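You operate a simulated robot arm through the tools that you are given. There is no shell and no other tool. Be economical: measure what you need, move in short steps, check, and stop when the job is done.

Carry out the task below with a simulated two-armed robot. There is one attempt and no reset: what you move stays moved.

## Task
Put the black foam sleeve on the long beige table top away on the low shelf of the narrow steel stand. Then take the red pen from the long beige table top and put it on the low shelf of the optics bench. Then stack the carton marked "foil" from the optics bench top on top of the carton labelled "clips". Then put the purple holder on the low shelf of the optics bench. Then put the yellow tape on the left end of the blue-legged table away in the inside of the tool tray. Then press the button three of the grey control box three times. Then put the pink holder on the long beige table top away on the low shelf of the blue lab bench. Then take the green pen from the blue lab bench top and leave it in the blue bin. Keep to this order. Set down upright: black foam sleeve.

It is judged by the outcome, as a careful person would: the job done as asked, and still so three seconds after it is handed in. It fails if anything else is knocked over, pushed out of place, dropped, spilled or broken.

## Robot
Two 7-joint arms with two-finger parallel grippers on one trunk, on a base that drives. Base frame: it is fixed to the floor where the robot stands at the start and does not move with it; the origin is under the middle of the robot, x ahead of it, y to its left, z up; the surface under the hand at the start is at about z = 800. Readings come in mm, degrees, newtons and seconds.
The left shoulder is at the start at [50, 209, 1196], the right one opposite. With the tool pointing down near the work surface each hand reaches from about 100 to 900 mm from the robot's upright axis, wherever it stands, measured 20 degrees to its own side. Places, roughly: black foam sleeve (6x6x8 cm) [500, 100, 800]; blue bin (20x24x8 cm) [-1200, -500, 300]; blue carton, grey carton, white carton [-1000, 2250, 750]; button three of the grey control box [500, 1800, 800]; green pen (13x2x2 cm) [-1100, 1000, 900]; inside of the tool tray (16x21 cm) [-980, 5940, 740]; low shelf of the blue lab bench [-1100, 1000, 400]; low shelf of the narrow steel stand (22x25 cm) [-940, 5340, 400]; low shelf of the optics bench [-1100, 2300, 300]; pink holder [750, 1500, 750]; purple holder [-1000, 3000, 750]; red pen (13x2x2 cm) [800, 800, 800]; yellow tape (7x7x2 cm) [600, 3000, 800]. Payload 4.4 kg a hand.
The TCP of each hand is the grasp point between the finger pads, 23 mm short of the fingertips. In the tool frame z runs along the fingers and y along their closing line. The gripper opens to 94 mm. The fingers are 38 mm wide and 10 mm thick; the gripper's body (54 by 96 mm) begins 39 mm behind the TCP.
Orientation is that of the tool frame in the base frame, as a unit quaternion [x, y, z, w]. With the fingers straight down and closing along the base's y, the tool's x points along the base's -x, its y along +y and its z along -z.

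## Interface
- The arms move only by the tool play_rows. It takes "left_plan", "right_plan" or both (then of equal length, played together; a hand with none holds still); each is a list of rows, each a list of 6 numbers: the shift along the base's x, y, z in units of 30 mm (1.0 is 30 mm), then the turn, a rotation vector about the base's x, y, z in units of 5 degrees (1.0 is 5 degrees). In form: [[tx, ty, tz, wx, wy, wz], ...]. A call has 1 to 12 rows; each row shifts and turns the commanded pose from where the row before left it. "left_grip" and "right_grip" are, for a hand that has rows, the finger opening in mm, from 0 to 94, set as the call begins (left out, the last holds). A call with a number of a shift or a turn outside -1 to 1 is refused whole. A row lasts 0.2 s, in which the tool goes at most 50 mm and 8.6 degrees; a call with a longer step from one row to the next is refused whole, and so is a gripper value outside its range. A pose out of reach is approached as far as the arm can. The call stops where the force on the tool passes 40 N (or 10 N more than at its start, if that is more) or the arm is blocked; 0.2 s more then pass. The fingers move at their own pace (about 108 mm/s each) and stop on an object; they squeeze with about 28 N. The grip force told is the motor's: it shows also when the fingers shut on nothing. Time passes only in rows, and 0.2 s behind the last, so rows that do not move let the fingers close. It gives the time, the measured TCP pose, the force on the tool (base axes), the opening and the grip force at its end, in the units of the frame above (readings bear some noise), with the torque about the TCP (base axes, N m) and any sound that the robot's microphone picked up.
- Cameras (640 x 400 px; columns grow to the right, rows downward): "scene" is now at [135.9, 48, 1358.9]; the picture's right is [0.57, -0.82, 0.00], its down [-0.53, -0.37, -0.76] and it looks along [0.62, 0.44, -0.65] (base axes); focal length 282 px, centre (320, 200). "left" rides on the left gripper at [86, -16, -74] in its tool frame; the picture's right is [0.18, 0.98, 0.00], its down [-0.58, 0.11, -0.81] and it looks along [-0.79, 0.15, 0.59] (tool axes); focal length 243 px, centre (320, 200). "right" rides on the right gripper at [87, 16, -75] in its tool frame; the picture's right is [-0.18, 0.98, 0.00], its down [-0.58, -0.11, -0.81] and it looks along [-0.79, -0.15, 0.59] (tool axes); focal length 243 px, centre (320, 200). There is no depth. A picture from a camera that has moved, and an enlarged one, comes with that camera's place and axes in the base frame and with its lens.
- get_image(camera): a new picture of that camera. It takes no simulated time.
- move_column(by): slides the trunk up (or, below 0, down) by that many mm; the arms and the scene camera ride with it, the base frame stays. It gives what a move gives, with no picture.
- drive_base(legs): drives the robot by 1 to 6 legs, each [ahead, left, turn to the left] in mm, mm and degrees, along the robot's own axes; the way and the turn of a leg run together, so that a leg with both is an arc; at most 1500 mm and 180 degrees a leg. The arms and the cameras ride along, it lands a little off, and it stops where it bumps. It gives what a move gives.
- pan_tilt(pan, tilt): turns the head with the scene camera to pan (to the left, within 80 degrees either way) and tilt (down, from -29 to 69), counted from straight ahead of the robot. It gives what a move gives.
- zoom(camera, box): a new picture of the part [left, top, right, bottom] of that camera's present view, enlarged. It takes no simulated time.
- hand_in(): hands the job in; it is judged then, once.

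Go step by step. Nothing tells you exact positions but the pictures and the camera data: compare them with the known pose of the tool, close in by small moves and look again before you grip or let go. The budget is 217 turns and 212 pictures, counting those below and the enlarged ones. Unless the task says otherwise, let go and move clear before handing in, and close with one line.

The tools are called after "Call:" as a command line: name --argument value ..., lists and objects as JSON in quotes. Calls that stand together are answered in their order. play_rows: Moves the arms, as the interface text tells. Its arguments: {"type":"object","properties":{"left_plan":{"type":"array","items":{"type":"array","items":{"type":"number"}}},"left_grip":{"type":"number"},"right_plan":{"type":"array","items":{"type":"array","items":{"type":"number"}}},"right_grip":{"type":"number"}},"required":[]} The other tools are called the same way: move_column (by) slides the trunk up or down; drive_base (legs) drives the base; pan_tilt (pan, tilt) turns the head that bears the scene camera; get_image (camera) takes a picture; zoom (camera, box) takes an enlarged picture of a part of a camera's view; hand_in () hands the job in.

At the start:

```text
time_s: 0.0
left_tcp_pos: [419.8, 528.4, 990.8]
left_tool_rot: [0.001, 1.0, 0.0, 0.0]
left_wrist_force: [-0.2, -0.1, 0.4]
left_torque: [-0.01, 0.03, 0.02]
left_opening: 93.9
left_finger_force: 0.1
right_tcp_pos: [657.4, 9.9, 1048.4]
right_tool_rot: [0.0, 1.0, 0.0, 0.0]
right_wrist_force: [-0.1, 0.0, 0.0]
right_torque: [0.0, 0.03, -0.03]
right_opening: 94.2
right_finger_force: 0.0
trunk travel left (down, up): [-275.0, 288.0]
robot x, y, heading: [-1.7, 1.0, 0.2]
head pan, tilt: [35.1, 40.3]
```

scene: 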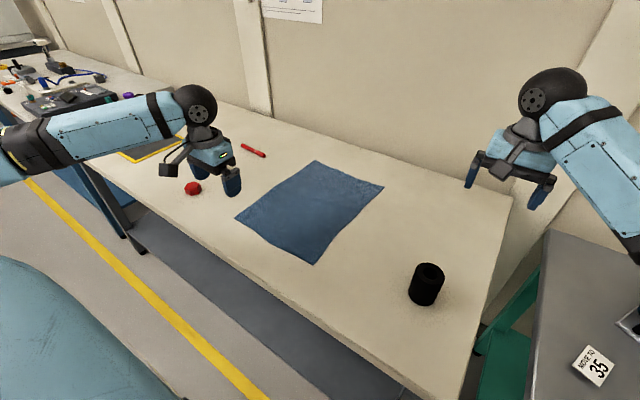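
right: 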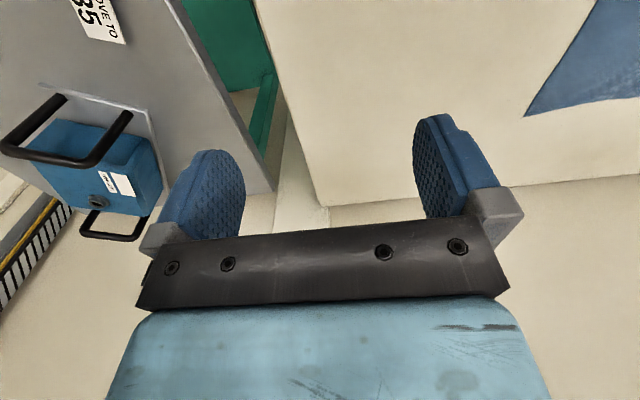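
left: 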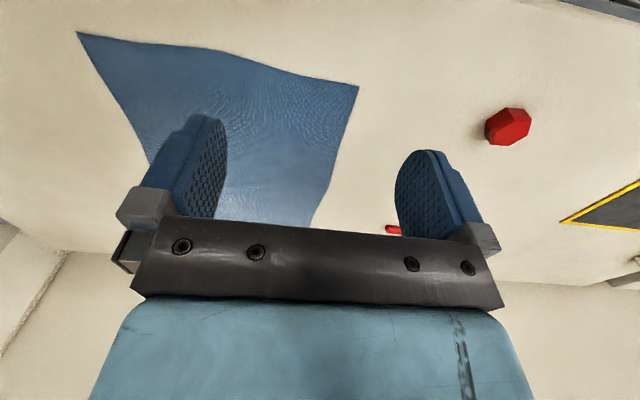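

The sleeve seems to be near (537, 63) on the table. I'll look around first, to see which grasp the low shelves call for.

Call:
pan_tilt --pan 80 --tilt 12

Call:
get_image --camera "scene"

Call:
zoom --camera "scene" --box '[200, 120, 360, 220]'

```text
time_s: 1.1
left_tcp_pos: [419.4, 527.9, 992.7]
left_tool_rot: [0.0, 1.0, 0.0, 0.0]
left_wrist_force: [0.2, -0.5, 0.0]
left_torque: [-0.02, 0.01, 0.03]
left_opening: 93.8
left_finger_force: 0.2
right_tcp_pos: [656.4, 10.9, 1048.8]
right_tool_rot: [0.0, 1.0, 0.0, -0.001]
right_wrist_force: [0.4, 0.1, 0.1]
right_torque: [0.0, -0.03, 0.0]
right_opening: 93.9
right_finger_force: 0.1
trunk travel left (down, up): [-275.0, 288.0]
robot x, y, heading: [-0.9, 3.0, -0.1]
head pan, tilt: [80.0, 12.0]
```

```text
208 pictures are left
camera scene: at [82.8, 91.1, 1403.8], right [0.98, -0.17, 0.0], down [-0.04, -0.21, -0.98], along [0.17, 0.96, -0.21], focal length 282 px, centre (320, 200)
```

scene: 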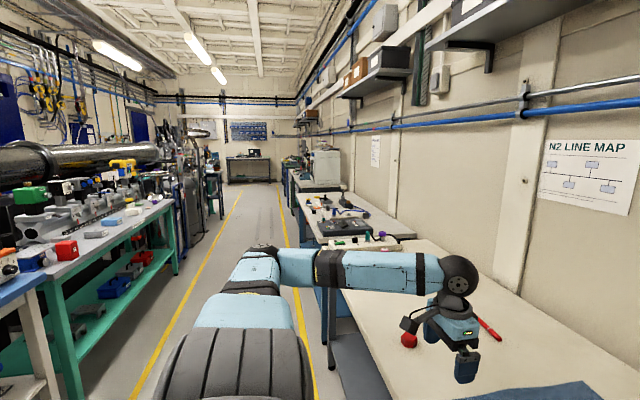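

```text
4.00 times, centred on (280, 170) of scene
camera zoom: at [82.8, 91.1, 1403.8], right [0.98, -0.17, 0.0], down [-0.04, -0.21, -0.98], along [0.17, 0.96, -0.21], focal length 1126 px, centre (480, 320)
```

zoom: 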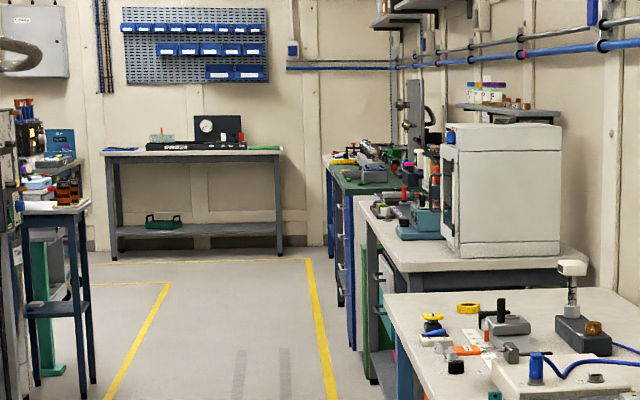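

The narrow stand's top is about 430 mm above its low shelf, so a forward grasp tilted 45° will work there. I'll tilt the right hand and bring it to a standoff behind the sleeve.

Call:
play_rows --right_plan '[[-0.95, 0.185, -0.3, 0, -1, 0], [-0.95, 0.185, -0.3, 0, -1, 0], [-0.95, 0.185, -0.3, 0, -1, 0], [-0.95, 0.185, -0.3, 0, -1, 0], [-0.95, 0.185, -0.3, 0, -1, 0], [-0.95, 0.185, -0.3, 0, -1, 0], [-0.95, 0.185, -0.3, 0, -1, 0], [-0.95, 0.185, -0.3, 0, -1, 0], [-0.95, 0.185, -0.3, 0, -1, 0]]' --right_grip 94

Call:
pan_tilt --pan 0 --tilt 50

Call:
get_image --camera "scene"

Call:
get_image --camera "right"

```text
time_s: 3.1
left_tcp_pos: [420.4, 529.0, 991.3]
left_tool_rot: [0.0, 1.0, 0.0, 0.0]
left_wrist_force: [0.1, 0.2, 0.2]
left_torque: [0.0, -0.02, 0.04]
left_opening: 93.8
left_finger_force: 0.1
right_tcp_pos: [401.8, 61.6, 967.5]
right_tool_rot: [0.001, 0.924, -0.001, 0.383]
right_wrist_force: [-0.5, 0.0, 0.0]
right_torque: [0.01, -0.03, 0.0]
right_opening: 94.2
right_finger_force: 0.0
trunk travel left (down, up): [-275.0, 288.0]
robot x, y, heading: [0.7, 1.1, -0.1]
head pan, tilt: [80.0, 12.0]
```

```text
time_s: 4.7
left_tcp_pos: [420.0, 528.8, 993.1]
left_tool_rot: [0.0, 1.0, 0.0, 0.0]
left_wrist_force: [0.0, -0.3, 0.1]
left_torque: [-0.02, 0.02, 0.03]
left_opening: 93.8
left_finger_force: 0.0
right_tcp_pos: [401.9, 61.0, 969.1]
right_tool_rot: [0.0, 0.924, 0.0, 0.383]
right_wrist_force: [0.1, -0.7, 0.0]
right_torque: [-0.03, -0.01, 0.01]
right_opening: 94.1
right_finger_force: 0.0
trunk travel left (down, up): [-275.0, 288.0]
robot x, y, heading: [-1.2, -0.4, 0.0]
head pan, tilt: [0.0, 50.0]
```

```text
206 pictures are left
camera scene: at [143.5, -0.6, 1345.2], right [0.0, -1.0, 0.0], down [-0.77, 0.0, -0.64], along [0.64, 0.0, -0.77], focal length 282 px, centre (320, 200)
```

scene: 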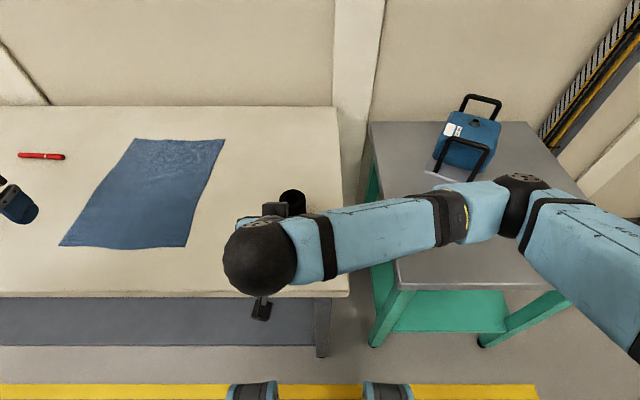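

```text
205 pictures are left
camera right: at [287.4, 78.0, 959.1], right [0.13, 0.98, 0.13], down [-0.16, -0.11, 0.98], along [0.98, -0.15, 0.14], focal length 243 px, centre (320, 200)
```

right: 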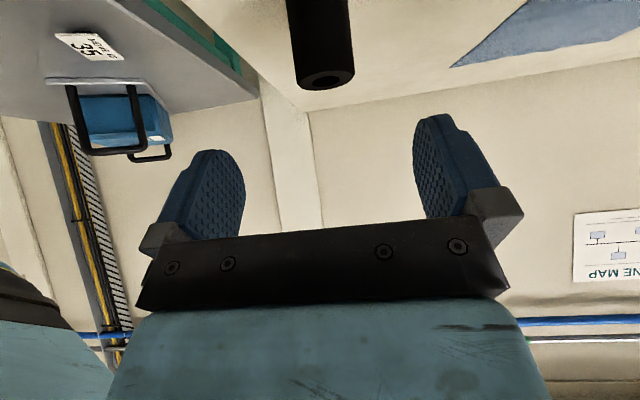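

The sleeve triangulates to about (552, 62), with its top near z = 866. I'll lower to grasp height and look again.

Call:
play_rows --right_plan '[[0, 0, -0.9, 0, 0, 0], [0, 0, -0.9, 0, 0, 0], [0, 0, -0.9, 0, 0, 0], [0, 0, -0.9, 0, 0, 0], [0.5, 0, -0.6, 0, 0, 0], [0, 0, 0, 0, 0, 0]]'

Call:
get_image --camera "right"

Call:
get_image --camera "scene"

```text
time_s: 6.0
left_tcp_pos: [419.5, 529.5, 992.1]
left_tool_rot: [0.0, 1.0, 0.0, 0.0]
left_wrist_force: [-0.1, 0.2, 0.5]
left_torque: [-0.01, 0.0, -0.01]
left_opening: 94.0
left_finger_force: 0.0
right_tcp_pos: [414.3, 59.5, 843.2]
right_tool_rot: [0.001, 0.923, 0.0, 0.384]
right_wrist_force: [-0.5, -0.4, -1.1]
right_torque: [0.02, -0.01, 0.01]
right_opening: 93.9
right_finger_force: 0.0
trunk travel left (down, up): [-275.0, 288.0]
robot x, y, heading: [-1.2, 0.6, 0.0]
head pan, tilt: [0.0, 50.0]
```

```text
204 pictures are left
camera right: at [300.3, 76.7, 833.4], right [0.13, 0.98, 0.13], down [-0.16, -0.11, 0.98], along [0.98, -0.15, 0.14], focal length 243 px, centre (320, 200)
```

right: 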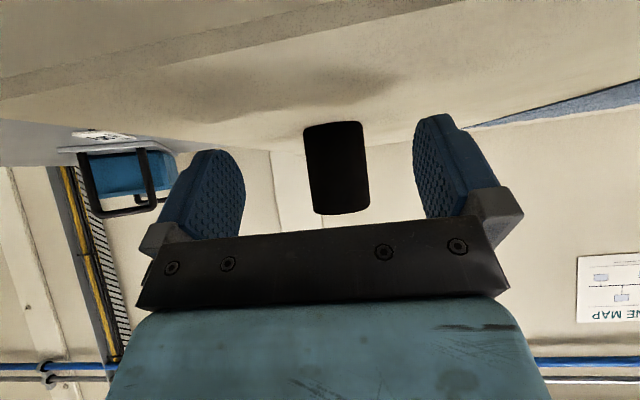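

```text
203 pictures are left
camera scene: at [143.4, -0.7, 1345.2], right [0.0, -1.0, 0.0], down [-0.77, 0.0, -0.64], along [0.64, 0.0, -0.77], focal length 282 px, centre (320, 200)
```

scene: 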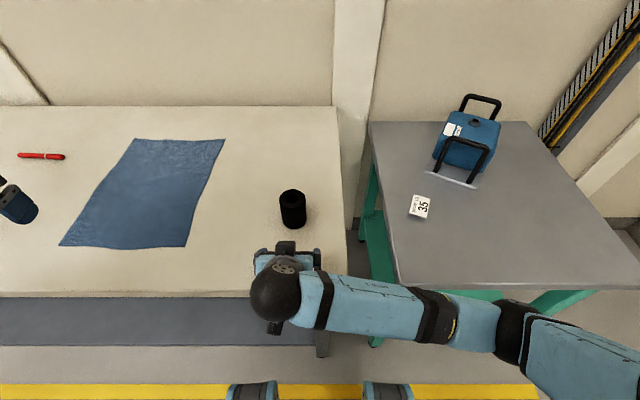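

The sleeve is at about (545, 59) on a table at z ≈ 798, and the hand is level with it. I'll advance and close.

Call:
play_rows --right_plan '[[0.8, 0, 0, 0, 0, 0], [0.8, 0, 0, 0, 0, 0], [0.8, 0, 0, 0, 0, 0], [0.8, 0, 0, 0, 0, 0], [0.8, 0, 0, 0, 0, 0], [0.36, 0, 0.1, 0, 0, 0], [0, 0, 0, 0, 0, 0]]'

Call:
play_rows --right_plan '[[0, 0, 0, 0, 0, 0], [0, 0, 0, 0, 0, 0], [0, 0, 0, 0, 0, 0]]' --right_grip 40

Call:
get_image --camera "right"

```text
time_s: 7.7
left_tcp_pos: [419.1, 528.9, 992.7]
left_tool_rot: [0.0, 1.0, 0.0, 0.001]
left_wrist_force: [-0.4, -0.7, -0.2]
left_torque: [-0.01, 0.01, -0.01]
left_opening: 94.2
left_finger_force: 0.1
right_tcp_pos: [544.9, 58.6, 846.4]
right_tool_rot: [0.0, 0.923, 0.001, 0.384]
right_wrist_force: [-6.4, -0.3, 11.4]
right_torque: [-0.02, -0.02, 0.0]
right_opening: 94.1
right_finger_force: 0.1
trunk travel left (down, up): [-275.0, 288.0]
robot x, y, heading: [0.7, -2.8, 0.0]
head pan, tilt: [0.0, 50.0]
```

```text
time_s: 8.4
left_tcp_pos: [418.8, 528.1, 992.3]
left_tool_rot: [0.0, 1.0, 0.0, 0.001]
left_wrist_force: [0.1, -0.3, -0.2]
left_torque: [-0.03, -0.05, -0.02]
left_opening: 94.0
left_finger_force: 0.1
right_tcp_pos: [545.0, 58.4, 847.4]
right_tool_rot: [0.0, 0.924, 0.0, 0.383]
right_wrist_force: [-1.0, 2.3, 11.9]
right_torque: [0.18, -0.22, 0.04]
right_opening: 55.5
right_finger_force: 28.1
trunk travel left (down, up): [-275.0, 288.0]
robot x, y, heading: [-2.7, -3.5, -0.1]
head pan, tilt: [0.0, 50.0]
```

```text
202 pictures are left
camera right: at [430.8, 76.2, 837.5], right [0.13, 0.98, 0.13], down [-0.16, -0.11, 0.98], along [0.98, -0.15, 0.14], focal length 243 px, centre (320, 200)
```

right: 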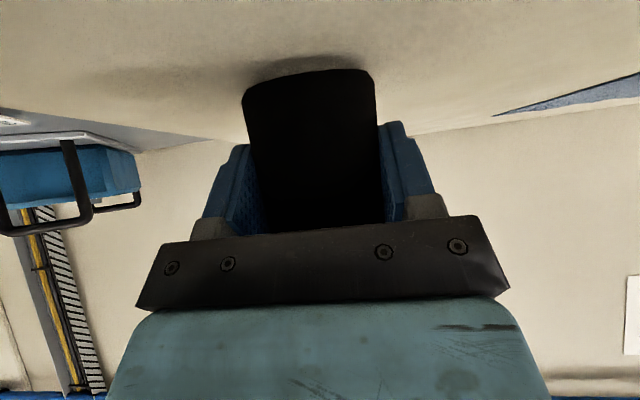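

The sleeve is gripped (55 mm opening, 28 N). I'll lift it and tuck both hands in for driving.

Call:
play_rows --right_plan '[[0, 0, 0.9, 0, 0, 0], [0, 0, 0.9, 0, 0, 0], [0, 0, 0.9, 0, 0, 0], [0, 0, 0.9, 0, 0, 0], [-0.7, -1, 0, 0, 0, 0], [-0.7, -1, 0, 0, 0, 0], [-0.7, -1, 0, 0, 0, 0], [-0.7, -1, 0, 0, 0, 0], [-0.7, -1, 0, 0, 0, 0], [-0.7, -1, 0, 0, 0, 0], [-0.7, -1, 0, 0, 0, 0], [-0.7, -1, 0, 0, 0, 0]]' --left_plan '[[0, 0, 0.3, 0, 0, 0], [0, 0, 0.3, 0, 0, 0], [0, 0, 0.3, 0, 0, 0], [0, 0, 0.3, 0, 0, 0], [-0.3, -1, 0, 0, 0, 0], [-0.3, -1, 0, 0, 0, 0], [-0.3, -1, 0, 0, 0, 0], [-0.3, -1, 0, 0, 0, 0], [-0.3, -1, 0, 0, 0, 0], [-0.3, -1, 0, 0, 0, 0], [-0.3, -1, 0, 0, 0, 0], [-0.3, -1, 0, 0, 0, 0]]'

Call:
get_image --camera "right"

Call:
pan_tilt --pan 70 --tilt 45

Call:
get_image --camera "scene"

```text
time_s: 10.2
left_tcp_pos: [385.7, 415.6, 1031.5]
left_tool_rot: [0.0, 1.0, 0.0, 0.0]
left_wrist_force: [-0.4, 0.0, -0.3]
left_torque: [0.0, 0.01, 0.0]
left_opening: 93.9
left_finger_force: 0.1
right_tcp_pos: [502.5, -46.1, 1036.0]
right_tool_rot: [0.003, 0.889, 0.011, 0.458]
right_wrist_force: [0.0, 0.0, -0.6]
right_torque: [0.0, -0.03, 0.04]
right_opening: 55.6
right_finger_force: 28.5
trunk travel left (down, up): [-275.0, 288.0]
robot x, y, heading: [-2.8, 0.0, 0.2]
head pan, tilt: [0.0, 50.0]
stopped in row 8 (right hand): the arm was blocked; the commanded pose is now the measured one
```

```text
201 pictures are left
camera right: at [391.4, -29.0, 1008.6], right [0.1, 0.98, 0.17], down [-0.32, -0.13, 0.94], along [0.94, -0.15, 0.3], focal length 243 px, centre (320, 200)
```

right: 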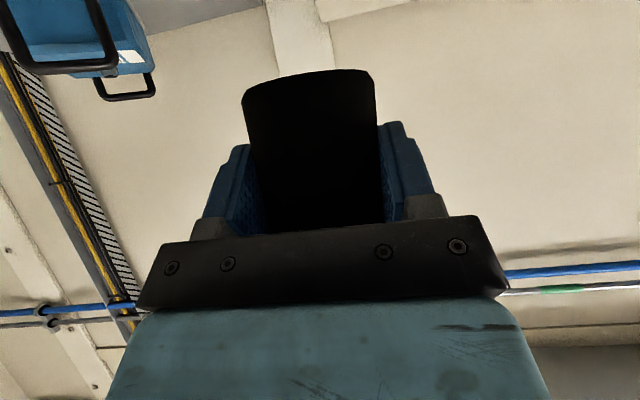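

```text
time_s: 11.7
left_tcp_pos: [386.3, 416.2, 1030.6]
left_tool_rot: [0.0, 1.0, 0.0, -0.001]
left_wrist_force: [-0.6, 0.4, 0.2]
left_torque: [-0.02, 0.0, 0.01]
left_opening: 93.8
left_finger_force: 0.0
right_tcp_pos: [502.6, -44.3, 1038.5]
right_tool_rot: [0.003, 0.888, 0.014, 0.461]
right_wrist_force: [1.4, -0.1, -0.5]
right_torque: [-0.01, -0.02, 0.03]
right_opening: 55.0
right_finger_force: 28.5
trunk travel left (down, up): [-275.0, 288.0]
robot x, y, heading: [-1.4, -0.7, 0.0]
head pan, tilt: [70.0, 45.0]
```

```text
200 pictures are left
camera scene: at [94.4, 75.8, 1356.7], right [0.94, -0.34, 0.0], down [-0.24, -0.66, -0.71], along [0.24, 0.66, -0.71], focal length 282 px, centre (320, 200)
```

scene: 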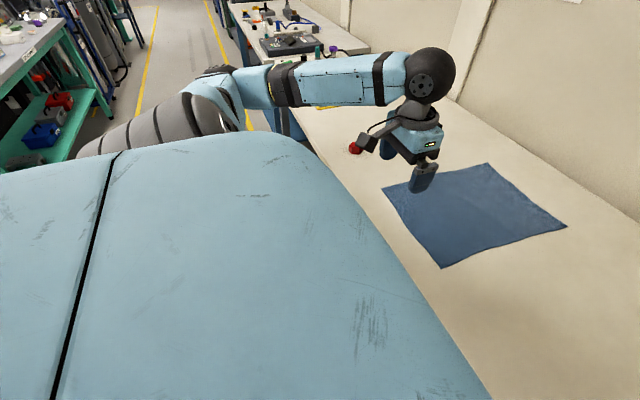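

The right arm folded to its limit but the sleeve is still held, so I'll carry it as is. I'll back into the aisle centre (about x = -220), turn to +y and drive.

Call:
drive_base --legs '[[-220, 0, 0], [0, 0, 90], [1500, 0, 0], [1500, 0, 0]]'

Call:
pan_tilt --pan 0 --tilt 20

Call:
get_image --camera "scene"

```text
time_s: 19.7
left_tcp_pos: [-644.1, 754.2, 1027.4]
left_tool_rot: [0.712, -0.702, 0.002, 0.002]
left_wrist_force: [0.6, 1.5, -0.7]
left_torque: [-0.06, 0.0, 0.02]
left_opening: 94.0
left_finger_force: 0.1
right_tcp_pos: [-187.5, 877.3, 1038.0]
right_tool_rot: [0.629, -0.626, -0.339, -0.313]
right_wrist_force: [0.0, 1.5, -0.5]
right_torque: [-0.01, 0.01, 0.0]
right_opening: 54.9
right_finger_force: 28.1
trunk travel left (down, up): [-275.0, 288.0]
robot x, y, heading: [-221.5, 366.4, 90.7]
head pan, tilt: [70.0, 45.0]
stopped in leg 3: the robot was blocked; the commanded pose is now the measured one
```

```text
time_s: 21.1
left_tcp_pos: [-645.3, 748.8, 1029.6]
left_tool_rot: [0.711, -0.703, -0.001, 0.0]
left_wrist_force: [0.5, 0.6, 1.1]
left_torque: [0.03, -0.01, 0.0]
left_opening: 93.9
left_finger_force: 0.1
right_tcp_pos: [-187.3, 873.2, 1041.7]
right_tool_rot: [0.627, -0.624, -0.344, -0.315]
right_wrist_force: [0.0, -0.3, 0.1]
right_torque: [0.02, -0.02, -0.01]
right_opening: 55.2
right_finger_force: 28.0
trunk travel left (down, up): [-275.0, 288.0]
robot x, y, heading: [-225.2, 368.5, 90.8]
head pan, tilt: [0.0, 20.0]
```

```text
199 pictures are left
camera scene: at [-226.8, 529.1, 1392.5], right [1.0, 0.01, 0.0], down [0.0, -0.34, -0.94], along [-0.01, 0.94, -0.34], focal length 282 px, centre (320, 200)
```

scene: 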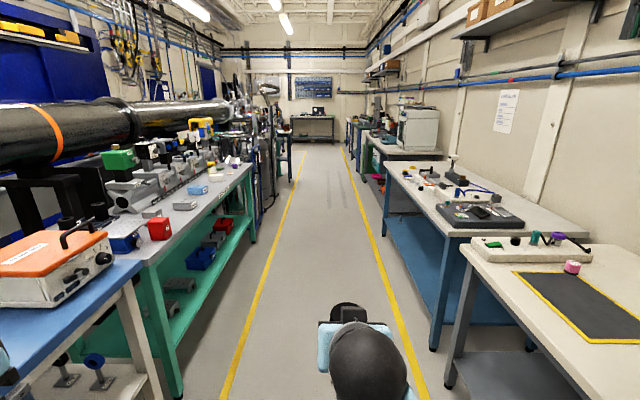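

The drive was blocked at y ≈ 368, likely by the left elbow or something near the blue bench. I'll look left to find out.

Call:
pan_tilt --pan 75 --tilt 35

Call:
get_image --camera "scene"

Call:
pan_tilt --pan -75 --tilt 35

Call:
get_image --camera "scene"

```text
time_s: 22.6
left_tcp_pos: [-645.3, 750.2, 1028.6]
left_tool_rot: [0.712, -0.702, 0.001, 0.0]
left_wrist_force: [0.3, 0.1, 0.0]
left_torque: [-0.03, -0.01, -0.03]
left_opening: 94.0
left_finger_force: 0.0
right_tcp_pos: [-187.1, 872.6, 1042.8]
right_tool_rot: [0.627, -0.624, -0.345, -0.315]
right_wrist_force: [-0.2, 0.4, -0.3]
right_torque: [0.0, 0.0, 0.04]
right_opening: 55.1
right_finger_force: 27.2
trunk travel left (down, up): [-275.0, 288.0]
robot x, y, heading: [-224.4, 368.1, 90.6]
head pan, tilt: [75.0, 35.0]
```

```text
198 pictures are left
camera scene: at [-310.9, 457.7, 1368.4], right [0.25, 0.97, 0.0], down [0.56, -0.14, -0.82], along [-0.79, 0.2, -0.57], focal length 282 px, centre (320, 200)
```

scene: 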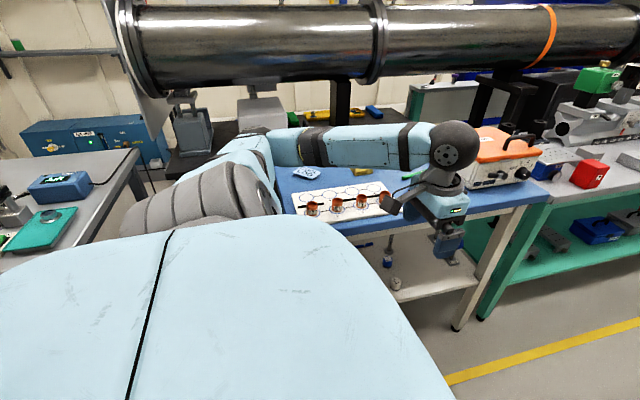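

```text
time_s: 24.9
left_tcp_pos: [-645.4, 749.0, 1027.0]
left_tool_rot: [0.711, -0.703, -0.001, 0.0]
left_wrist_force: [-0.6, 0.5, -0.5]
left_torque: [0.02, 0.0, -0.02]
left_opening: 94.0
left_finger_force: 0.0
right_tcp_pos: [-188.3, 873.0, 1042.7]
right_tool_rot: [0.627, -0.624, -0.345, -0.315]
right_wrist_force: [0.7, 0.1, -0.4]
right_torque: [0.04, -0.01, 0.0]
right_opening: 55.4
right_finger_force: 28.4
trunk travel left (down, up): [-275.0, 288.0]
robot x, y, heading: [-223.5, 370.4, 90.6]
head pan, tilt: [-75.0, 35.0]
```

```text
197 pictures are left
camera scene: at [-140.8, 459.9, 1368.0], right [0.27, -0.96, 0.0], down [-0.55, -0.16, -0.82], along [0.79, 0.22, -0.57], focal length 282 px, centre (320, 200)
```

scene: 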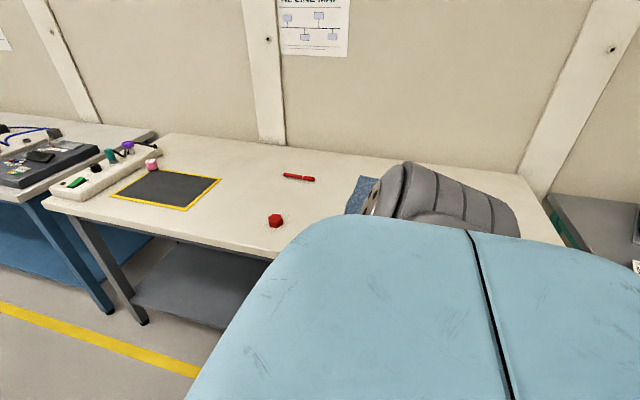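

It isn't clear what was hit; the most likely part is the left elbow, sticking far out toward the pipe. I'll back up and extend the left hand forward and inward so its elbow comes in.

Call:
drive_base --legs '[[-150, 0, 0]]'

Call:
play_rows --left_plan '[[0.75, 0.9, 0, 0, 0, 0], [0.75, 0.9, 0, 0, 0, 0], [0.75, 0.9, 0, 0, 0, 0], [0.75, 0.9, 0, 0, 0, 0], [0.75, 0.9, 0, 0, 0, 0], [0.75, 0.9, 0, 0, 0, 0], [0.75, 0.9, 0, 0, 0, 0], [0.75, 0.9, 0, 0, 0, 0]]'

Call:
pan_tilt --pan 75 --tilt 20

Call:
get_image --camera "scene"

```text
time_s: 26.3
left_tcp_pos: [-643.0, 604.7, 1027.8]
left_tool_rot: [0.71, -0.704, 0.0, -0.001]
left_wrist_force: [0.6, 0.4, 0.5]
left_torque: [0.01, -0.02, 0.04]
left_opening: 94.1
left_finger_force: 0.1
right_tcp_pos: [-184.3, 727.0, 1044.5]
right_tool_rot: [0.625, -0.625, -0.345, -0.316]
right_wrist_force: [-0.1, -0.7, -0.6]
right_torque: [0.01, 0.0, -0.03]
right_opening: 55.1
right_finger_force: 27.5
trunk travel left (down, up): [-275.0, 288.0]
robot x, y, heading: [-220.2, 222.3, 90.6]
head pan, tilt: [-75.0, 35.0]
```

```text
time_s: 28.1
left_tcp_pos: [-462.5, 819.0, 1024.5]
left_tool_rot: [0.711, -0.704, -0.001, 0.001]
left_wrist_force: [0.0, 0.8, -0.1]
left_torque: [0.02, 0.01, 0.03]
left_opening: 94.0
left_finger_force: 0.0
right_tcp_pos: [-185.1, 728.1, 1044.0]
right_tool_rot: [0.625, -0.624, -0.347, -0.316]
right_wrist_force: [0.6, 0.2, 0.5]
right_torque: [0.0, 0.01, 0.02]
right_opening: 55.1
right_finger_force: 27.9
trunk travel left (down, up): [-275.0, 288.0]
robot x, y, heading: [-225.9, 223.1, 90.5]
head pan, tilt: [-75.0, 35.0]
```

```text
time_s: 30.4
left_tcp_pos: [-463.1, 820.2, 1025.4]
left_tool_rot: [0.711, -0.704, 0.0, -0.001]
left_wrist_force: [-0.8, 0.3, -1.2]
left_torque: [0.03, -0.02, -0.01]
left_opening: 93.9
left_finger_force: 0.0
right_tcp_pos: [-184.1, 728.1, 1044.9]
right_tool_rot: [0.625, -0.624, -0.347, -0.316]
right_wrist_force: [-0.4, 0.4, 0.3]
right_torque: [-0.01, -0.01, 0.02]
right_opening: 55.0
right_finger_force: 27.7
trunk travel left (down, up): [-275.0, 288.0]
robot x, y, heading: [-221.6, 225.2, 90.7]
head pan, tilt: [75.0, 20.0]
```

```text
196 pictures are left
camera scene: at [-313.9, 313.5, 1391.1], right [0.25, 0.97, 0.0], down [0.33, -0.09, -0.94], along [-0.91, 0.23, -0.34], focal length 282 px, centre (320, 200)
```

scene: 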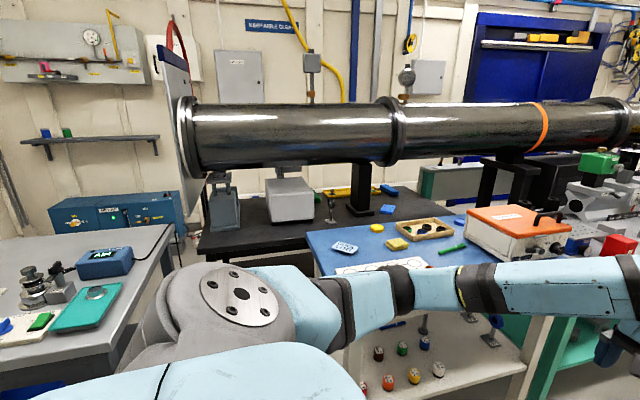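

The left elbow is now close in. I'll retry the drive ahead.

Call:
drive_base --legs '[[600, 0, 0]]'

```text
time_s: 33.8
left_tcp_pos: [-475.9, 1419.6, 1024.5]
left_tool_rot: [0.713, -0.701, 0.0, 0.0]
left_wrist_force: [-0.7, 0.4, -0.4]
left_torque: [-0.02, -0.02, 0.03]
left_opening: 94.0
left_finger_force: 0.0
right_tcp_pos: [-198.8, 1329.8, 1044.6]
right_tool_rot: [0.627, -0.622, -0.348, -0.315]
right_wrist_force: [0.6, 0.1, 0.2]
right_torque: [0.0, 0.0, 0.01]
right_opening: 55.0
right_finger_force: 27.9
trunk travel left (down, up): [-275.0, 288.0]
robot x, y, heading: [-230.1, 824.6, 91.2]
head pan, tilt: [75.0, 20.0]
```

That worked. I'll continue up the aisle with a small heading correction.

Call:
drive_base --legs '[[0, -20, -1.2], [1400, 0, 0], [1000, 0, 0]]'

Call:
pan_tilt --pan 20 --tilt 25

Call:
get_image --camera "scene"

```text
time_s: 36.4
left_tcp_pos: [-443.9, 1587.0, 1023.2]
left_tool_rot: [-0.706, 0.708, -0.001, -0.001]
left_wrist_force: [0.5, 0.6, -0.8]
left_torque: [-0.04, 0.02, -0.01]
left_opening: 94.1
left_finger_force: 0.0
right_tcp_pos: [-167.7, 1492.0, 1043.5]
right_tool_rot: [-0.62, 0.629, 0.345, 0.318]
right_wrist_force: [-0.2, 0.7, -0.5]
right_torque: [0.01, 0.02, -0.01]
right_opening: 55.2
right_finger_force: 27.9
trunk travel left (down, up): [-275.0, 288.0]
robot x, y, heading: [-209.7, 986.5, 89.8]
head pan, tilt: [75.0, 20.0]
stopped in leg 2: the robot was blocked; the commanded pose is now the measured one
```

```text
time_s: 37.6
left_tcp_pos: [-442.6, 1585.1, 1025.5]
left_tool_rot: [-0.706, 0.709, 0.0, 0.0]
left_wrist_force: [-1.1, 0.2, -0.8]
left_torque: [0.02, -0.05, 0.02]
left_opening: 93.9
left_finger_force: 0.1
right_tcp_pos: [-166.1, 1488.3, 1047.0]
right_tool_rot: [-0.619, 0.629, 0.346, 0.319]
right_wrist_force: [-0.2, 0.3, -0.6]
right_torque: [0.0, -0.02, 0.01]
right_opening: 54.9
right_finger_force: 28.3
trunk travel left (down, up): [-275.0, 288.0]
robot x, y, heading: [-210.8, 985.4, 90.0]
head pan, tilt: [20.0, 25.0]
```

```text
195 pictures are left
camera scene: at [-241.9, 1139.2, 1382.7], right [0.94, 0.34, 0.0], down [0.14, -0.4, -0.91], along [-0.31, 0.85, -0.42], focal length 282 px, centre (320, 200)
```

scene: 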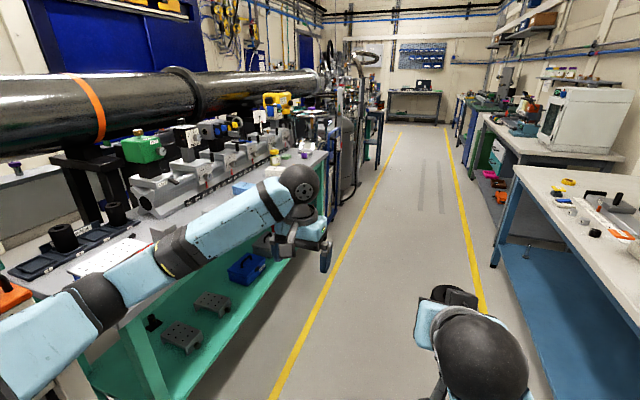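

It's blocked again. I'll check the right side for an elbow contact.

Call:
pan_tilt --pan -70 --tilt 45

Call:
get_image --camera "scene"

Call:
pan_tilt --pan 60 --tilt 45

Call:
get_image --camera "scene"

```text
time_s: 39.2
left_tcp_pos: [-441.7, 1585.1, 1025.2]
left_tool_rot: [-0.706, 0.708, 0.0, 0.0]
left_wrist_force: [0.0, 0.7, 0.3]
left_torque: [0.0, -0.01, 0.02]
left_opening: 93.8
left_finger_force: 0.0
right_tcp_pos: [-166.4, 1489.4, 1048.6]
right_tool_rot: [-0.62, 0.628, 0.347, 0.318]
right_wrist_force: [0.4, -0.2, -0.8]
right_torque: [0.02, 0.02, -0.03]
right_opening: 55.2
right_finger_force: 28.3
trunk travel left (down, up): [-275.0, 288.0]
robot x, y, heading: [-210.5, 988.4, 89.5]
head pan, tilt: [-70.0, 45.0]
```

```text
194 pictures are left
camera scene: at [-134.1, 1080.1, 1352.3], right [0.34, -0.94, 0.0], down [-0.67, -0.24, -0.71], along [0.67, 0.24, -0.71], focal length 282 px, centre (320, 200)
```

scene: 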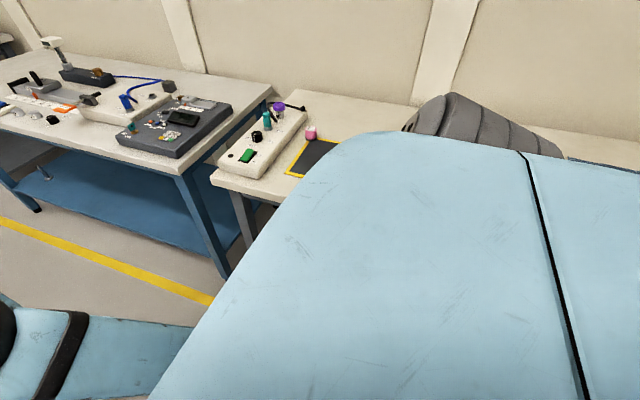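

```text
time_s: 41.4
left_tcp_pos: [-442.0, 1586.1, 1025.8]
left_tool_rot: [-0.706, 0.708, 0.0, 0.0]
left_wrist_force: [-0.1, -0.1, 0.8]
left_torque: [-0.03, 0.02, 0.01]
left_opening: 94.0
left_finger_force: 0.0
right_tcp_pos: [-167.1, 1489.5, 1048.1]
right_tool_rot: [-0.62, 0.628, 0.347, 0.319]
right_wrist_force: [-1.0, 0.4, 0.3]
right_torque: [-0.02, -0.01, -0.02]
right_opening: 55.2
right_finger_force: 27.9
trunk travel left (down, up): [-275.0, 288.0]
robot x, y, heading: [-209.4, 987.8, 89.9]
head pan, tilt: [60.0, 45.0]
```

```text
193 pictures are left
camera scene: at [-280.9, 1093.4, 1352.3], right [0.5, 0.86, 0.0], down [0.61, -0.36, -0.71], along [-0.61, 0.36, -0.71], focal length 282 px, centre (320, 200)
```

scene: 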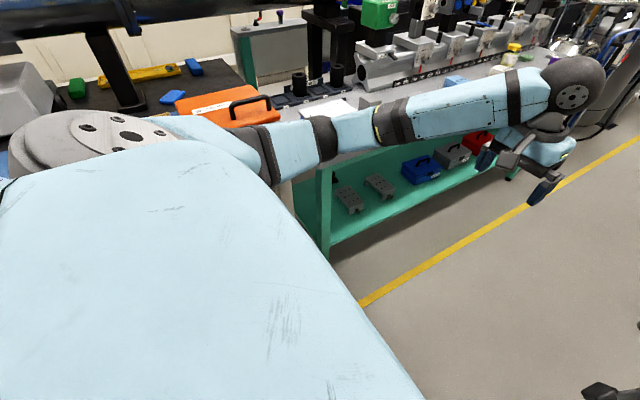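

The right forearm is folded tight against the trunk, which is probably the blocked contact. I'll extend the right hand forward and outward, and restore the 45° tilt.

Call:
play_rows --right_plan '[[0.3, 0.9, -0.2, -0.5, 0, 0], [0.3, 0.9, -0.2, -0.5, 0, 0], [0.3, 0.9, -0.2, -0.5, 0, 0], [0.3, 0.9, -0.2, -0.5, 0, 0]]'

Call:
drive_base --legs '[[1400, 0, 0], [1000, 0, 0]]'

```text
time_s: 42.4
left_tcp_pos: [-443.1, 1584.2, 1024.3]
left_tool_rot: [-0.706, 0.709, 0.0, 0.0]
left_wrist_force: [-0.3, -0.3, 0.0]
left_torque: [-0.03, -0.01, 0.01]
left_opening: 93.8
left_finger_force: 0.1
right_tcp_pos: [-119.1, 1602.4, 1019.9]
right_tool_rot: [-0.645, 0.656, 0.281, 0.272]
right_wrist_force: [-0.6, 0.5, -0.2]
right_torque: [0.01, -0.02, 0.0]
right_opening: 55.1
right_finger_force: 27.7
trunk travel left (down, up): [-275.0, 288.0]
robot x, y, heading: [-210.0, 986.4, 89.7]
head pan, tilt: [60.0, 45.0]
```

```text
time_s: 54.2
left_tcp_pos: [-450.6, 4011.1, 1025.3]
left_tool_rot: [0.709, -0.705, 0.0, 0.0]
left_wrist_force: [-0.6, 0.1, -0.1]
left_torque: [-0.04, 0.0, -0.02]
left_opening: 93.9
left_finger_force: 0.0
right_tcp_pos: [-128.6, 4032.5, 1023.9]
right_tool_rot: [-0.647, 0.653, 0.284, 0.273]
right_wrist_force: [-0.6, -0.6, -0.5]
right_torque: [-0.02, 0.02, 0.0]
right_opening: 55.0
right_finger_force: 27.8
trunk travel left (down, up): [-275.0, 288.0]
robot x, y, heading: [-210.9, 3412.5, 90.2]
head pan, tilt: [60.0, 45.0]
```

That was the cause, and the robot is now at y ≈ 3412. I'll look ahead-left toward the stand.

Call:
pan_tilt --pan 15 --tilt 22

Call:
get_image --camera "scene"

Call:
zoom --camera "scene" --box '[120, 40, 360, 190]'

```text
time_s: 55.4
left_tcp_pos: [-450.7, 4010.9, 1024.6]
left_tool_rot: [0.708, -0.706, 0.0, 0.0]
left_wrist_force: [-0.2, -0.4, -0.8]
left_torque: [0.01, 0.01, 0.0]
left_opening: 93.9
left_finger_force: 0.1
right_tcp_pos: [-126.2, 4032.2, 1024.0]
right_tool_rot: [-0.647, 0.652, 0.285, 0.273]
right_wrist_force: [0.2, -1.2, 0.1]
right_torque: [0.05, 0.03, 0.01]
right_opening: 55.2
right_finger_force: 27.5
trunk travel left (down, up): [-275.0, 288.0]
robot x, y, heading: [-213.3, 3415.0, 90.4]
head pan, tilt: [15.0, 22.0]
```

```text
192 pictures are left
camera scene: at [-238.2, 3570.7, 1387.5], right [0.96, 0.27, 0.0], down [0.1, -0.36, -0.93], along [-0.25, 0.89, -0.38], focal length 282 px, centre (320, 200)
```

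scene: 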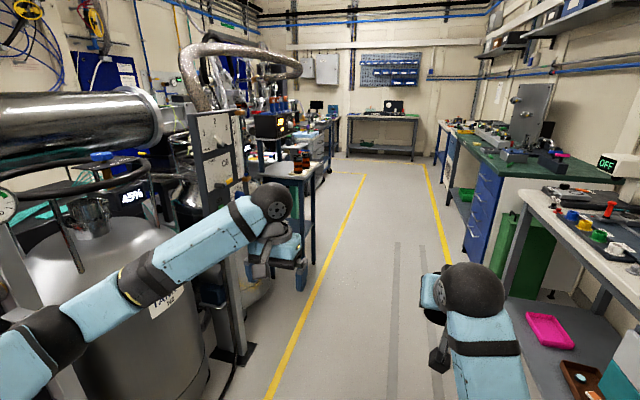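

```text
2.67 times, centred on (240, 115) of scene
camera zoom: at [-238.2, 3570.7, 1387.5], right [0.96, 0.27, 0.0], down [0.1, -0.36, -0.93], along [-0.25, 0.89, -0.38], focal length 751 px, centre (533, 427)
```

zoom: 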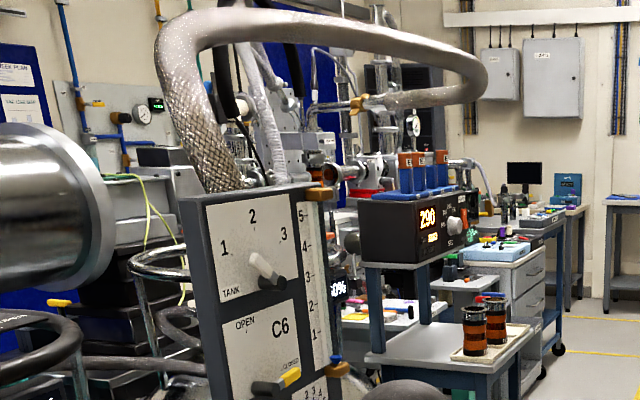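

The stand, with brown bottles on its top, is near (-860…-940, 5340). I'll drive up, shift right for turning room, then turn to face it.

Call:
drive_base --legs '[[1400, 0, 0], [405, -200, 0], [0, 0, 89.5]]'

Call:
pan_tilt --pan 0 --tilt 40

Call:
get_image --camera "scene"

```text
time_s: 68.4
left_tcp_pos: [-604.6, 4990.3, 1025.4]
left_tool_rot: [1.0, -0.021, 0.001, 0.0]
left_wrist_force: [0.4, 0.2, 0.6]
left_torque: [-0.01, 0.0, -0.01]
left_opening: 94.1
left_finger_force: 0.0
right_tcp_pos: [-610.7, 5315.7, 1023.9]
right_tool_rot: [0.918, -0.026, -0.395, -0.001]
right_wrist_force: [0.9, 0.2, -0.1]
right_torque: [-0.02, 0.0, -0.01]
right_opening: 54.9
right_finger_force: 28.5
trunk travel left (down, up): [-275.0, 288.0]
robot x, y, heading: [4.5, 5200.4, 177.4]
head pan, tilt: [15.0, 22.0]
```

```text
time_s: 69.2
left_tcp_pos: [-605.1, 4991.1, 1024.3]
left_tool_rot: [1.0, -0.021, 0.0, 0.0]
left_wrist_force: [0.8, 1.0, 0.6]
left_torque: [0.01, 0.04, 0.0]
left_opening: 93.9
left_finger_force: 0.0
right_tcp_pos: [-609.6, 5314.6, 1024.1]
right_tool_rot: [0.918, -0.026, -0.395, -0.002]
right_wrist_force: [0.2, -0.3, 0.0]
right_torque: [0.02, 0.03, -0.02]
right_opening: 55.0
right_finger_force: 27.7
trunk travel left (down, up): [-275.0, 288.0]
robot x, y, heading: [0.2, 5199.5, 177.4]
head pan, tilt: [0.0, 40.0]
```

```text
190 pictures are left
camera scene: at [-150.8, 5205.5, 1359.4], right [0.04, 1.0, 0.0], down [0.64, -0.03, -0.77], along [-0.77, 0.03, -0.64], focal length 282 px, centre (320, 200)
```

scene: 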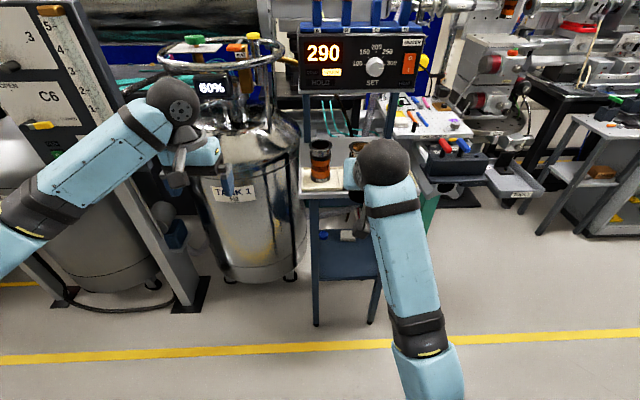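

The low shelf's front edge is at x ≈ -810, spanning y ≈ 5210–5478. I'll lower the trunk and look under the stand's top.

Call:
move_column --by -270

Call:
play_rows --right_plan '[[0, 0.5, -1, 0, 0, 0], [0, 0.5, -1, 0, 0, 0], [0, 0, -1, 0, 0, 0], [0, 0, -1, 0, 0, 0], [0, 0, -1, 0, 0, 0], [0, 0, -1, 0, 0, 0], [0, 0, -1, 0, 0, 0]]'

Call:
get_image --camera "scene"

Call:
get_image --camera "right"

```text
time_s: 72.1
left_tcp_pos: [-593.9, 4987.2, 866.8]
left_tool_rot: [1.0, -0.021, -0.012, -0.004]
left_wrist_force: [-0.8, 0.2, -0.7]
left_torque: [0.01, -0.02, 0.01]
left_opening: 93.9
left_finger_force: 0.0
right_tcp_pos: [-606.5, 5308.8, 895.6]
right_tool_rot: [0.905, -0.025, -0.426, -0.006]
right_wrist_force: [-0.4, 0.3, -0.7]
right_torque: [-0.01, 0.0, -0.01]
right_opening: 55.0
right_finger_force: 28.0
trunk travel left (down, up): [-94.0, 469.0]
robot x, y, heading: [4.8, 5197.6, 177.4]
head pan, tilt: [0.0, 40.0]
stopped: the arm was blocked; the commanded pose is now the measured one
```

```text
time_s: 73.0
left_tcp_pos: [-591.3, 4987.5, 866.4]
left_tool_rot: [1.0, -0.024, -0.013, -0.004]
left_wrist_force: [0.4, 1.5, 0.8]
left_torque: [-0.05, 0.02, 0.01]
left_opening: 94.3
left_finger_force: 0.0
right_tcp_pos: [-633.2, 5323.9, 914.2]
right_tool_rot: [0.862, -0.026, -0.505, 0.016]
right_wrist_force: [-0.2, 1.0, -1.0]
right_torque: [-0.01, 0.03, 0.05]
right_opening: 55.1
right_finger_force: 28.5
trunk travel left (down, up): [-94.0, 469.0]
robot x, y, heading: [-0.2, 5198.9, 177.5]
head pan, tilt: [0.0, 40.0]
stopped in row 4 (right hand): the arm was blocked; the commanded pose is now the measured one
```

```text
189 pictures are left
camera scene: at [-127.7, 5197.8, 1190.7], right [0.04, 1.0, 0.01], down [0.62, -0.02, -0.78], along [-0.78, 0.04, -0.62], focal length 282 px, centre (320, 200)
```

scene: 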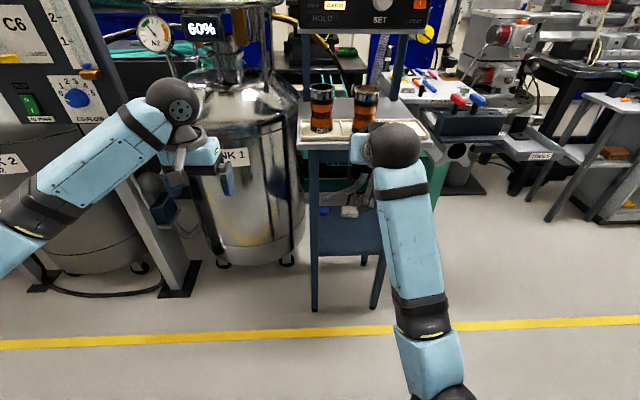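

```text
188 pictures are left
camera right: at [-526.8, 5303.2, 875.6], right [-0.12, -0.97, 0.21], down [0.43, 0.15, 0.89], along [-0.9, 0.2, 0.4], focal length 243 px, centre (320, 200)
```

right: 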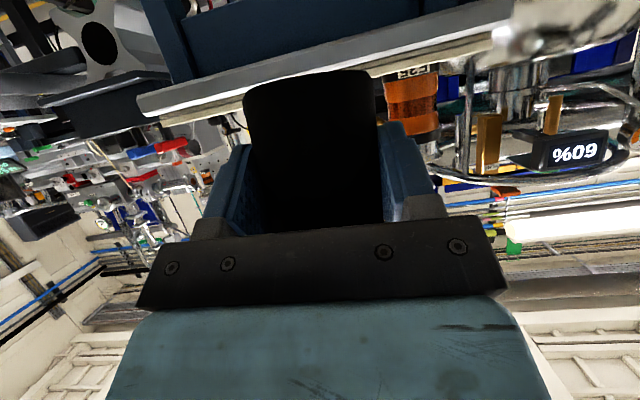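

The folded elbow is hitting the base. I'll turn back to face along the aisle, where there's free space to extend the right arm and lower it.

Call:
drive_base --legs '[[0, 0, -87.5]]'

Call:
play_rows --right_plan '[[0.2, 1, 0, -0.5, 0, 0], [0.2, 1, 0, -0.5, 0, 0], [0.2, 1, 0, -0.5, 0, 0], [0.2, 1, -0.5, -0.5, 0, 0], [0.2, 0.8, -1, -0.5, 0, 0], [0.2, 0.8, -1, -0.5, 0, 0], [0, 0, -1, 0, 0, 0]]'

Call:
move_column --by -92

```text
time_s: 77.1
left_tcp_pos: [-258.3, 5777.4, 863.4]
left_tool_rot: [0.718, -0.696, -0.004, -0.012]
left_wrist_force: [0.1, 1.5, 0.2]
left_torque: [-0.01, 0.01, -0.02]
left_opening: 94.1
left_finger_force: 0.0
right_tcp_pos: [76.2, 5844.0, 914.1]
right_tool_rot: [0.616, -0.604, -0.38, -0.334]
right_wrist_force: [0.4, 0.1, 0.2]
right_torque: [0.01, 0.02, -0.02]
right_opening: 55.2
right_finger_force: 27.9
trunk travel left (down, up): [-94.0, 469.0]
robot x, y, heading: [4.2, 5200.6, 91.7]
head pan, tilt: [0.0, 40.0]
```

```text
time_s: 78.7
left_tcp_pos: [-250.8, 5790.6, 845.1]
left_tool_rot: [0.718, -0.696, 0.0, 0.0]
left_wrist_force: [-0.3, -1.3, 0.2]
left_torque: [0.01, -0.03, -0.03]
left_opening: 94.0
left_finger_force: 0.1
right_tcp_pos: [118.7, 6026.5, 781.9]
right_tool_rot: [0.655, -0.653, -0.295, -0.24]
right_wrist_force: [-0.1, 0.1, 0.1]
right_torque: [0.0, 0.0, 0.02]
right_opening: 55.3
right_finger_force: 27.8
trunk travel left (down, up): [-94.0, 469.0]
robot x, y, heading: [0.6, 5203.0, 91.6]
head pan, tilt: [0.0, 40.0]
```

```text
time_s: 79.9
left_tcp_pos: [-250.1, 5789.9, 753.3]
left_tool_rot: [0.718, -0.696, 0.001, 0.0]
left_wrist_force: [-0.1, -1.0, 0.9]
left_torque: [-0.02, -0.02, 0.01]
left_opening: 94.0
left_finger_force: 0.1
right_tcp_pos: [118.2, 6027.3, 690.7]
right_tool_rot: [0.654, -0.654, -0.294, -0.241]
right_wrist_force: [-0.4, -0.1, 0.5]
right_torque: [-0.03, -0.04, -0.01]
right_opening: 54.9
right_finger_force: 27.8
trunk travel left (down, up): [-2.0, 561.0]
robot x, y, heading: [4.5, 5201.2, 91.9]
head pan, tilt: [0.0, 40.0]
```

That works: the hand is low and extended in free aisle space. I'll correct a 4° roll and lower to just above shelf height.

Call:
play_rows --right_plan '[[0, 0, -0.9, 0, -0.4, 0], [0, 0, -0.9, 0, -0.4, 0], [0, 0, -0.9, 0, 0, 0], [0, 0, -0.9, 0, 0, 0], [0, 0, -0.9, 0, 0, 0], [0, 0, -0.9, 0, 0, 0], [0, 0, -0.9, 0, 0, 0]]'

Call:
get_image --camera "right"

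Call:
get_image --camera "scene"

```text
time_s: 81.7
left_tcp_pos: [-253.7, 5789.6, 751.9]
left_tool_rot: [0.719, -0.695, 0.001, -0.002]
left_wrist_force: [-0.4, 0.7, 0.6]
left_torque: [0.0, -0.02, 0.03]
left_opening: 94.1
left_finger_force: 0.0
right_tcp_pos: [120.0, 6044.0, 534.8]
right_tool_rot: [0.659, -0.638, -0.283, -0.28]
right_wrist_force: [0.1, -0.7, -1.0]
right_torque: [-0.02, 0.0, 0.01]
right_opening: 55.0
right_finger_force: 28.0
trunk travel left (down, up): [-2.0, 561.0]
robot x, y, heading: [2.6, 5200.6, 91.8]
head pan, tilt: [0.0, 40.0]
stopped in row 7 (right hand): the arm was blocked; the commanded pose is now the measured one
```

```text
187 pictures are left
camera right: at [106.4, 5930.5, 522.3], right [-0.99, 0.1, 0.13], down [0.11, -0.19, 0.98], along [0.12, 0.98, 0.18], focal length 243 px, centre (320, 200)
```

right: 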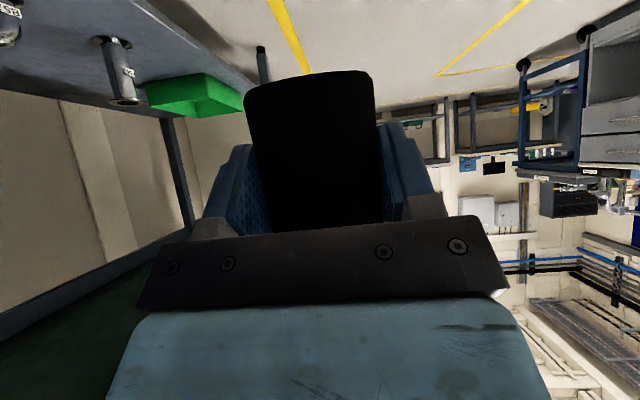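

```text
186 pictures are left
camera scene: at [-6.8, 5350.1, 1085.5], right [1.0, 0.03, 0.0], down [0.02, -0.64, -0.77], along [-0.02, 0.77, -0.64], focal length 282 px, centre (320, 200)
```

scene: 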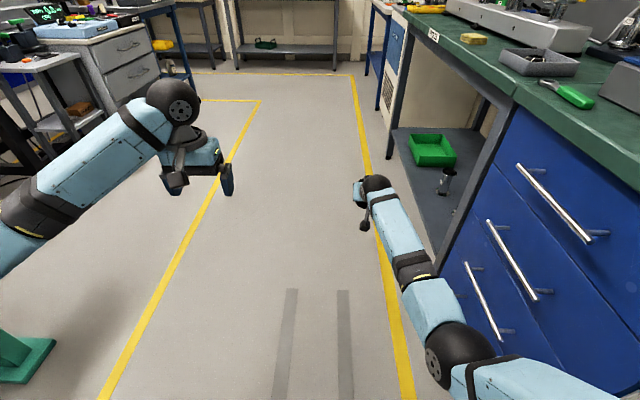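

It's blocked again at z = 534. I'll move away from the right bench to rule it out, reach a little further forward, and lower again.

Call:
drive_base --legs '[[0, 150, 0]]'

Call:
play_rows --right_plan '[[0, 0.7, 0, 0, 0, 0], [0, 0.7, 0, 0, 0, 0], [0, 0, -0.6, 0, 0, 0], [0, 0, -0.6, 0, 0, 0], [0, 0, -0.6, 0, 0, 0], [0, 0, -0.6, 0, 0, 0]]'

Call:
pan_tilt --pan -30 --tilt 69

Call:
get_image --camera "scene"

```text
time_s: 83.7
left_tcp_pos: [-399.3, 5787.4, 750.7]
left_tool_rot: [0.718, -0.696, 0.001, -0.001]
left_wrist_force: [0.1, -0.1, -0.4]
left_torque: [0.0, 0.0, 0.03]
left_opening: 94.1
left_finger_force: 0.1
right_tcp_pos: [-26.1, 6038.2, 532.4]
right_tool_rot: [0.659, -0.639, -0.282, -0.279]
right_wrist_force: [0.0, 0.3, -0.2]
right_torque: [0.03, 0.0, 0.01]
right_opening: 55.0
right_finger_force: 28.2
trunk travel left (down, up): [-2.0, 561.0]
robot x, y, heading: [-140.6, 5196.4, 91.9]
head pan, tilt: [0.0, 40.0]
```

```text
time_s: 85.1
left_tcp_pos: [-397.0, 5786.9, 752.5]
left_tool_rot: [0.718, -0.696, 0.0, 0.0]
left_wrist_force: [-0.8, -0.3, -0.6]
left_torque: [0.0, 0.03, 0.02]
left_opening: 93.8
left_finger_force: 0.1
right_tcp_pos: [-24.0, 6079.9, 461.0]
right_tool_rot: [0.658, -0.64, -0.283, -0.278]
right_wrist_force: [0.7, 0.4, -0.2]
right_torque: [0.02, 0.0, 0.0]
right_opening: 55.4
right_finger_force: 28.5
trunk travel left (down, up): [-2.0, 561.0]
robot x, y, heading: [-140.7, 5192.3, 91.6]
head pan, tilt: [0.0, 40.0]
```

```text
time_s: 86.0
left_tcp_pos: [-397.9, 5785.4, 753.4]
left_tool_rot: [0.717, -0.697, 0.0, 0.0]
left_wrist_force: [-0.6, 0.3, 0.8]
left_torque: [-0.01, -0.01, 0.01]
left_opening: 94.0
left_finger_force: 0.1
right_tcp_pos: [-24.2, 6079.8, 461.3]
right_tool_rot: [0.658, -0.64, -0.283, -0.278]
right_wrist_force: [0.3, 0.7, -0.2]
right_torque: [0.02, 0.01, 0.03]
right_opening: 55.1
right_finger_force: 27.9
trunk travel left (down, up): [-2.0, 561.0]
robot x, y, heading: [-145.0, 5197.2, 92.0]
head pan, tilt: [-30.0, 68.8]
```

```text
185 pictures are left
camera scene: at [-121.3, 5311.1, 1050.7], right [0.88, -0.47, 0.0], down [-0.44, -0.82, -0.36], along [0.17, 0.32, -0.93], focal length 282 px, centre (320, 200)
```

scene: 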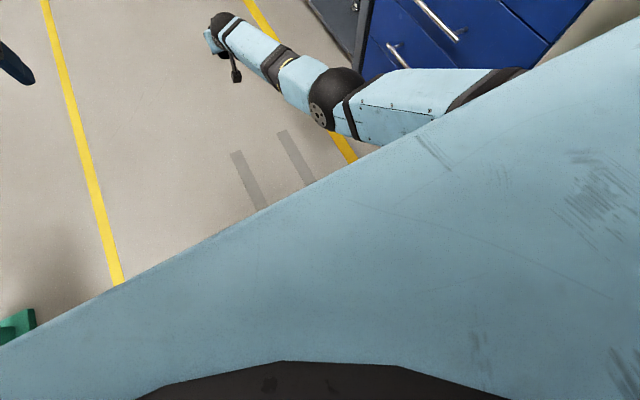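

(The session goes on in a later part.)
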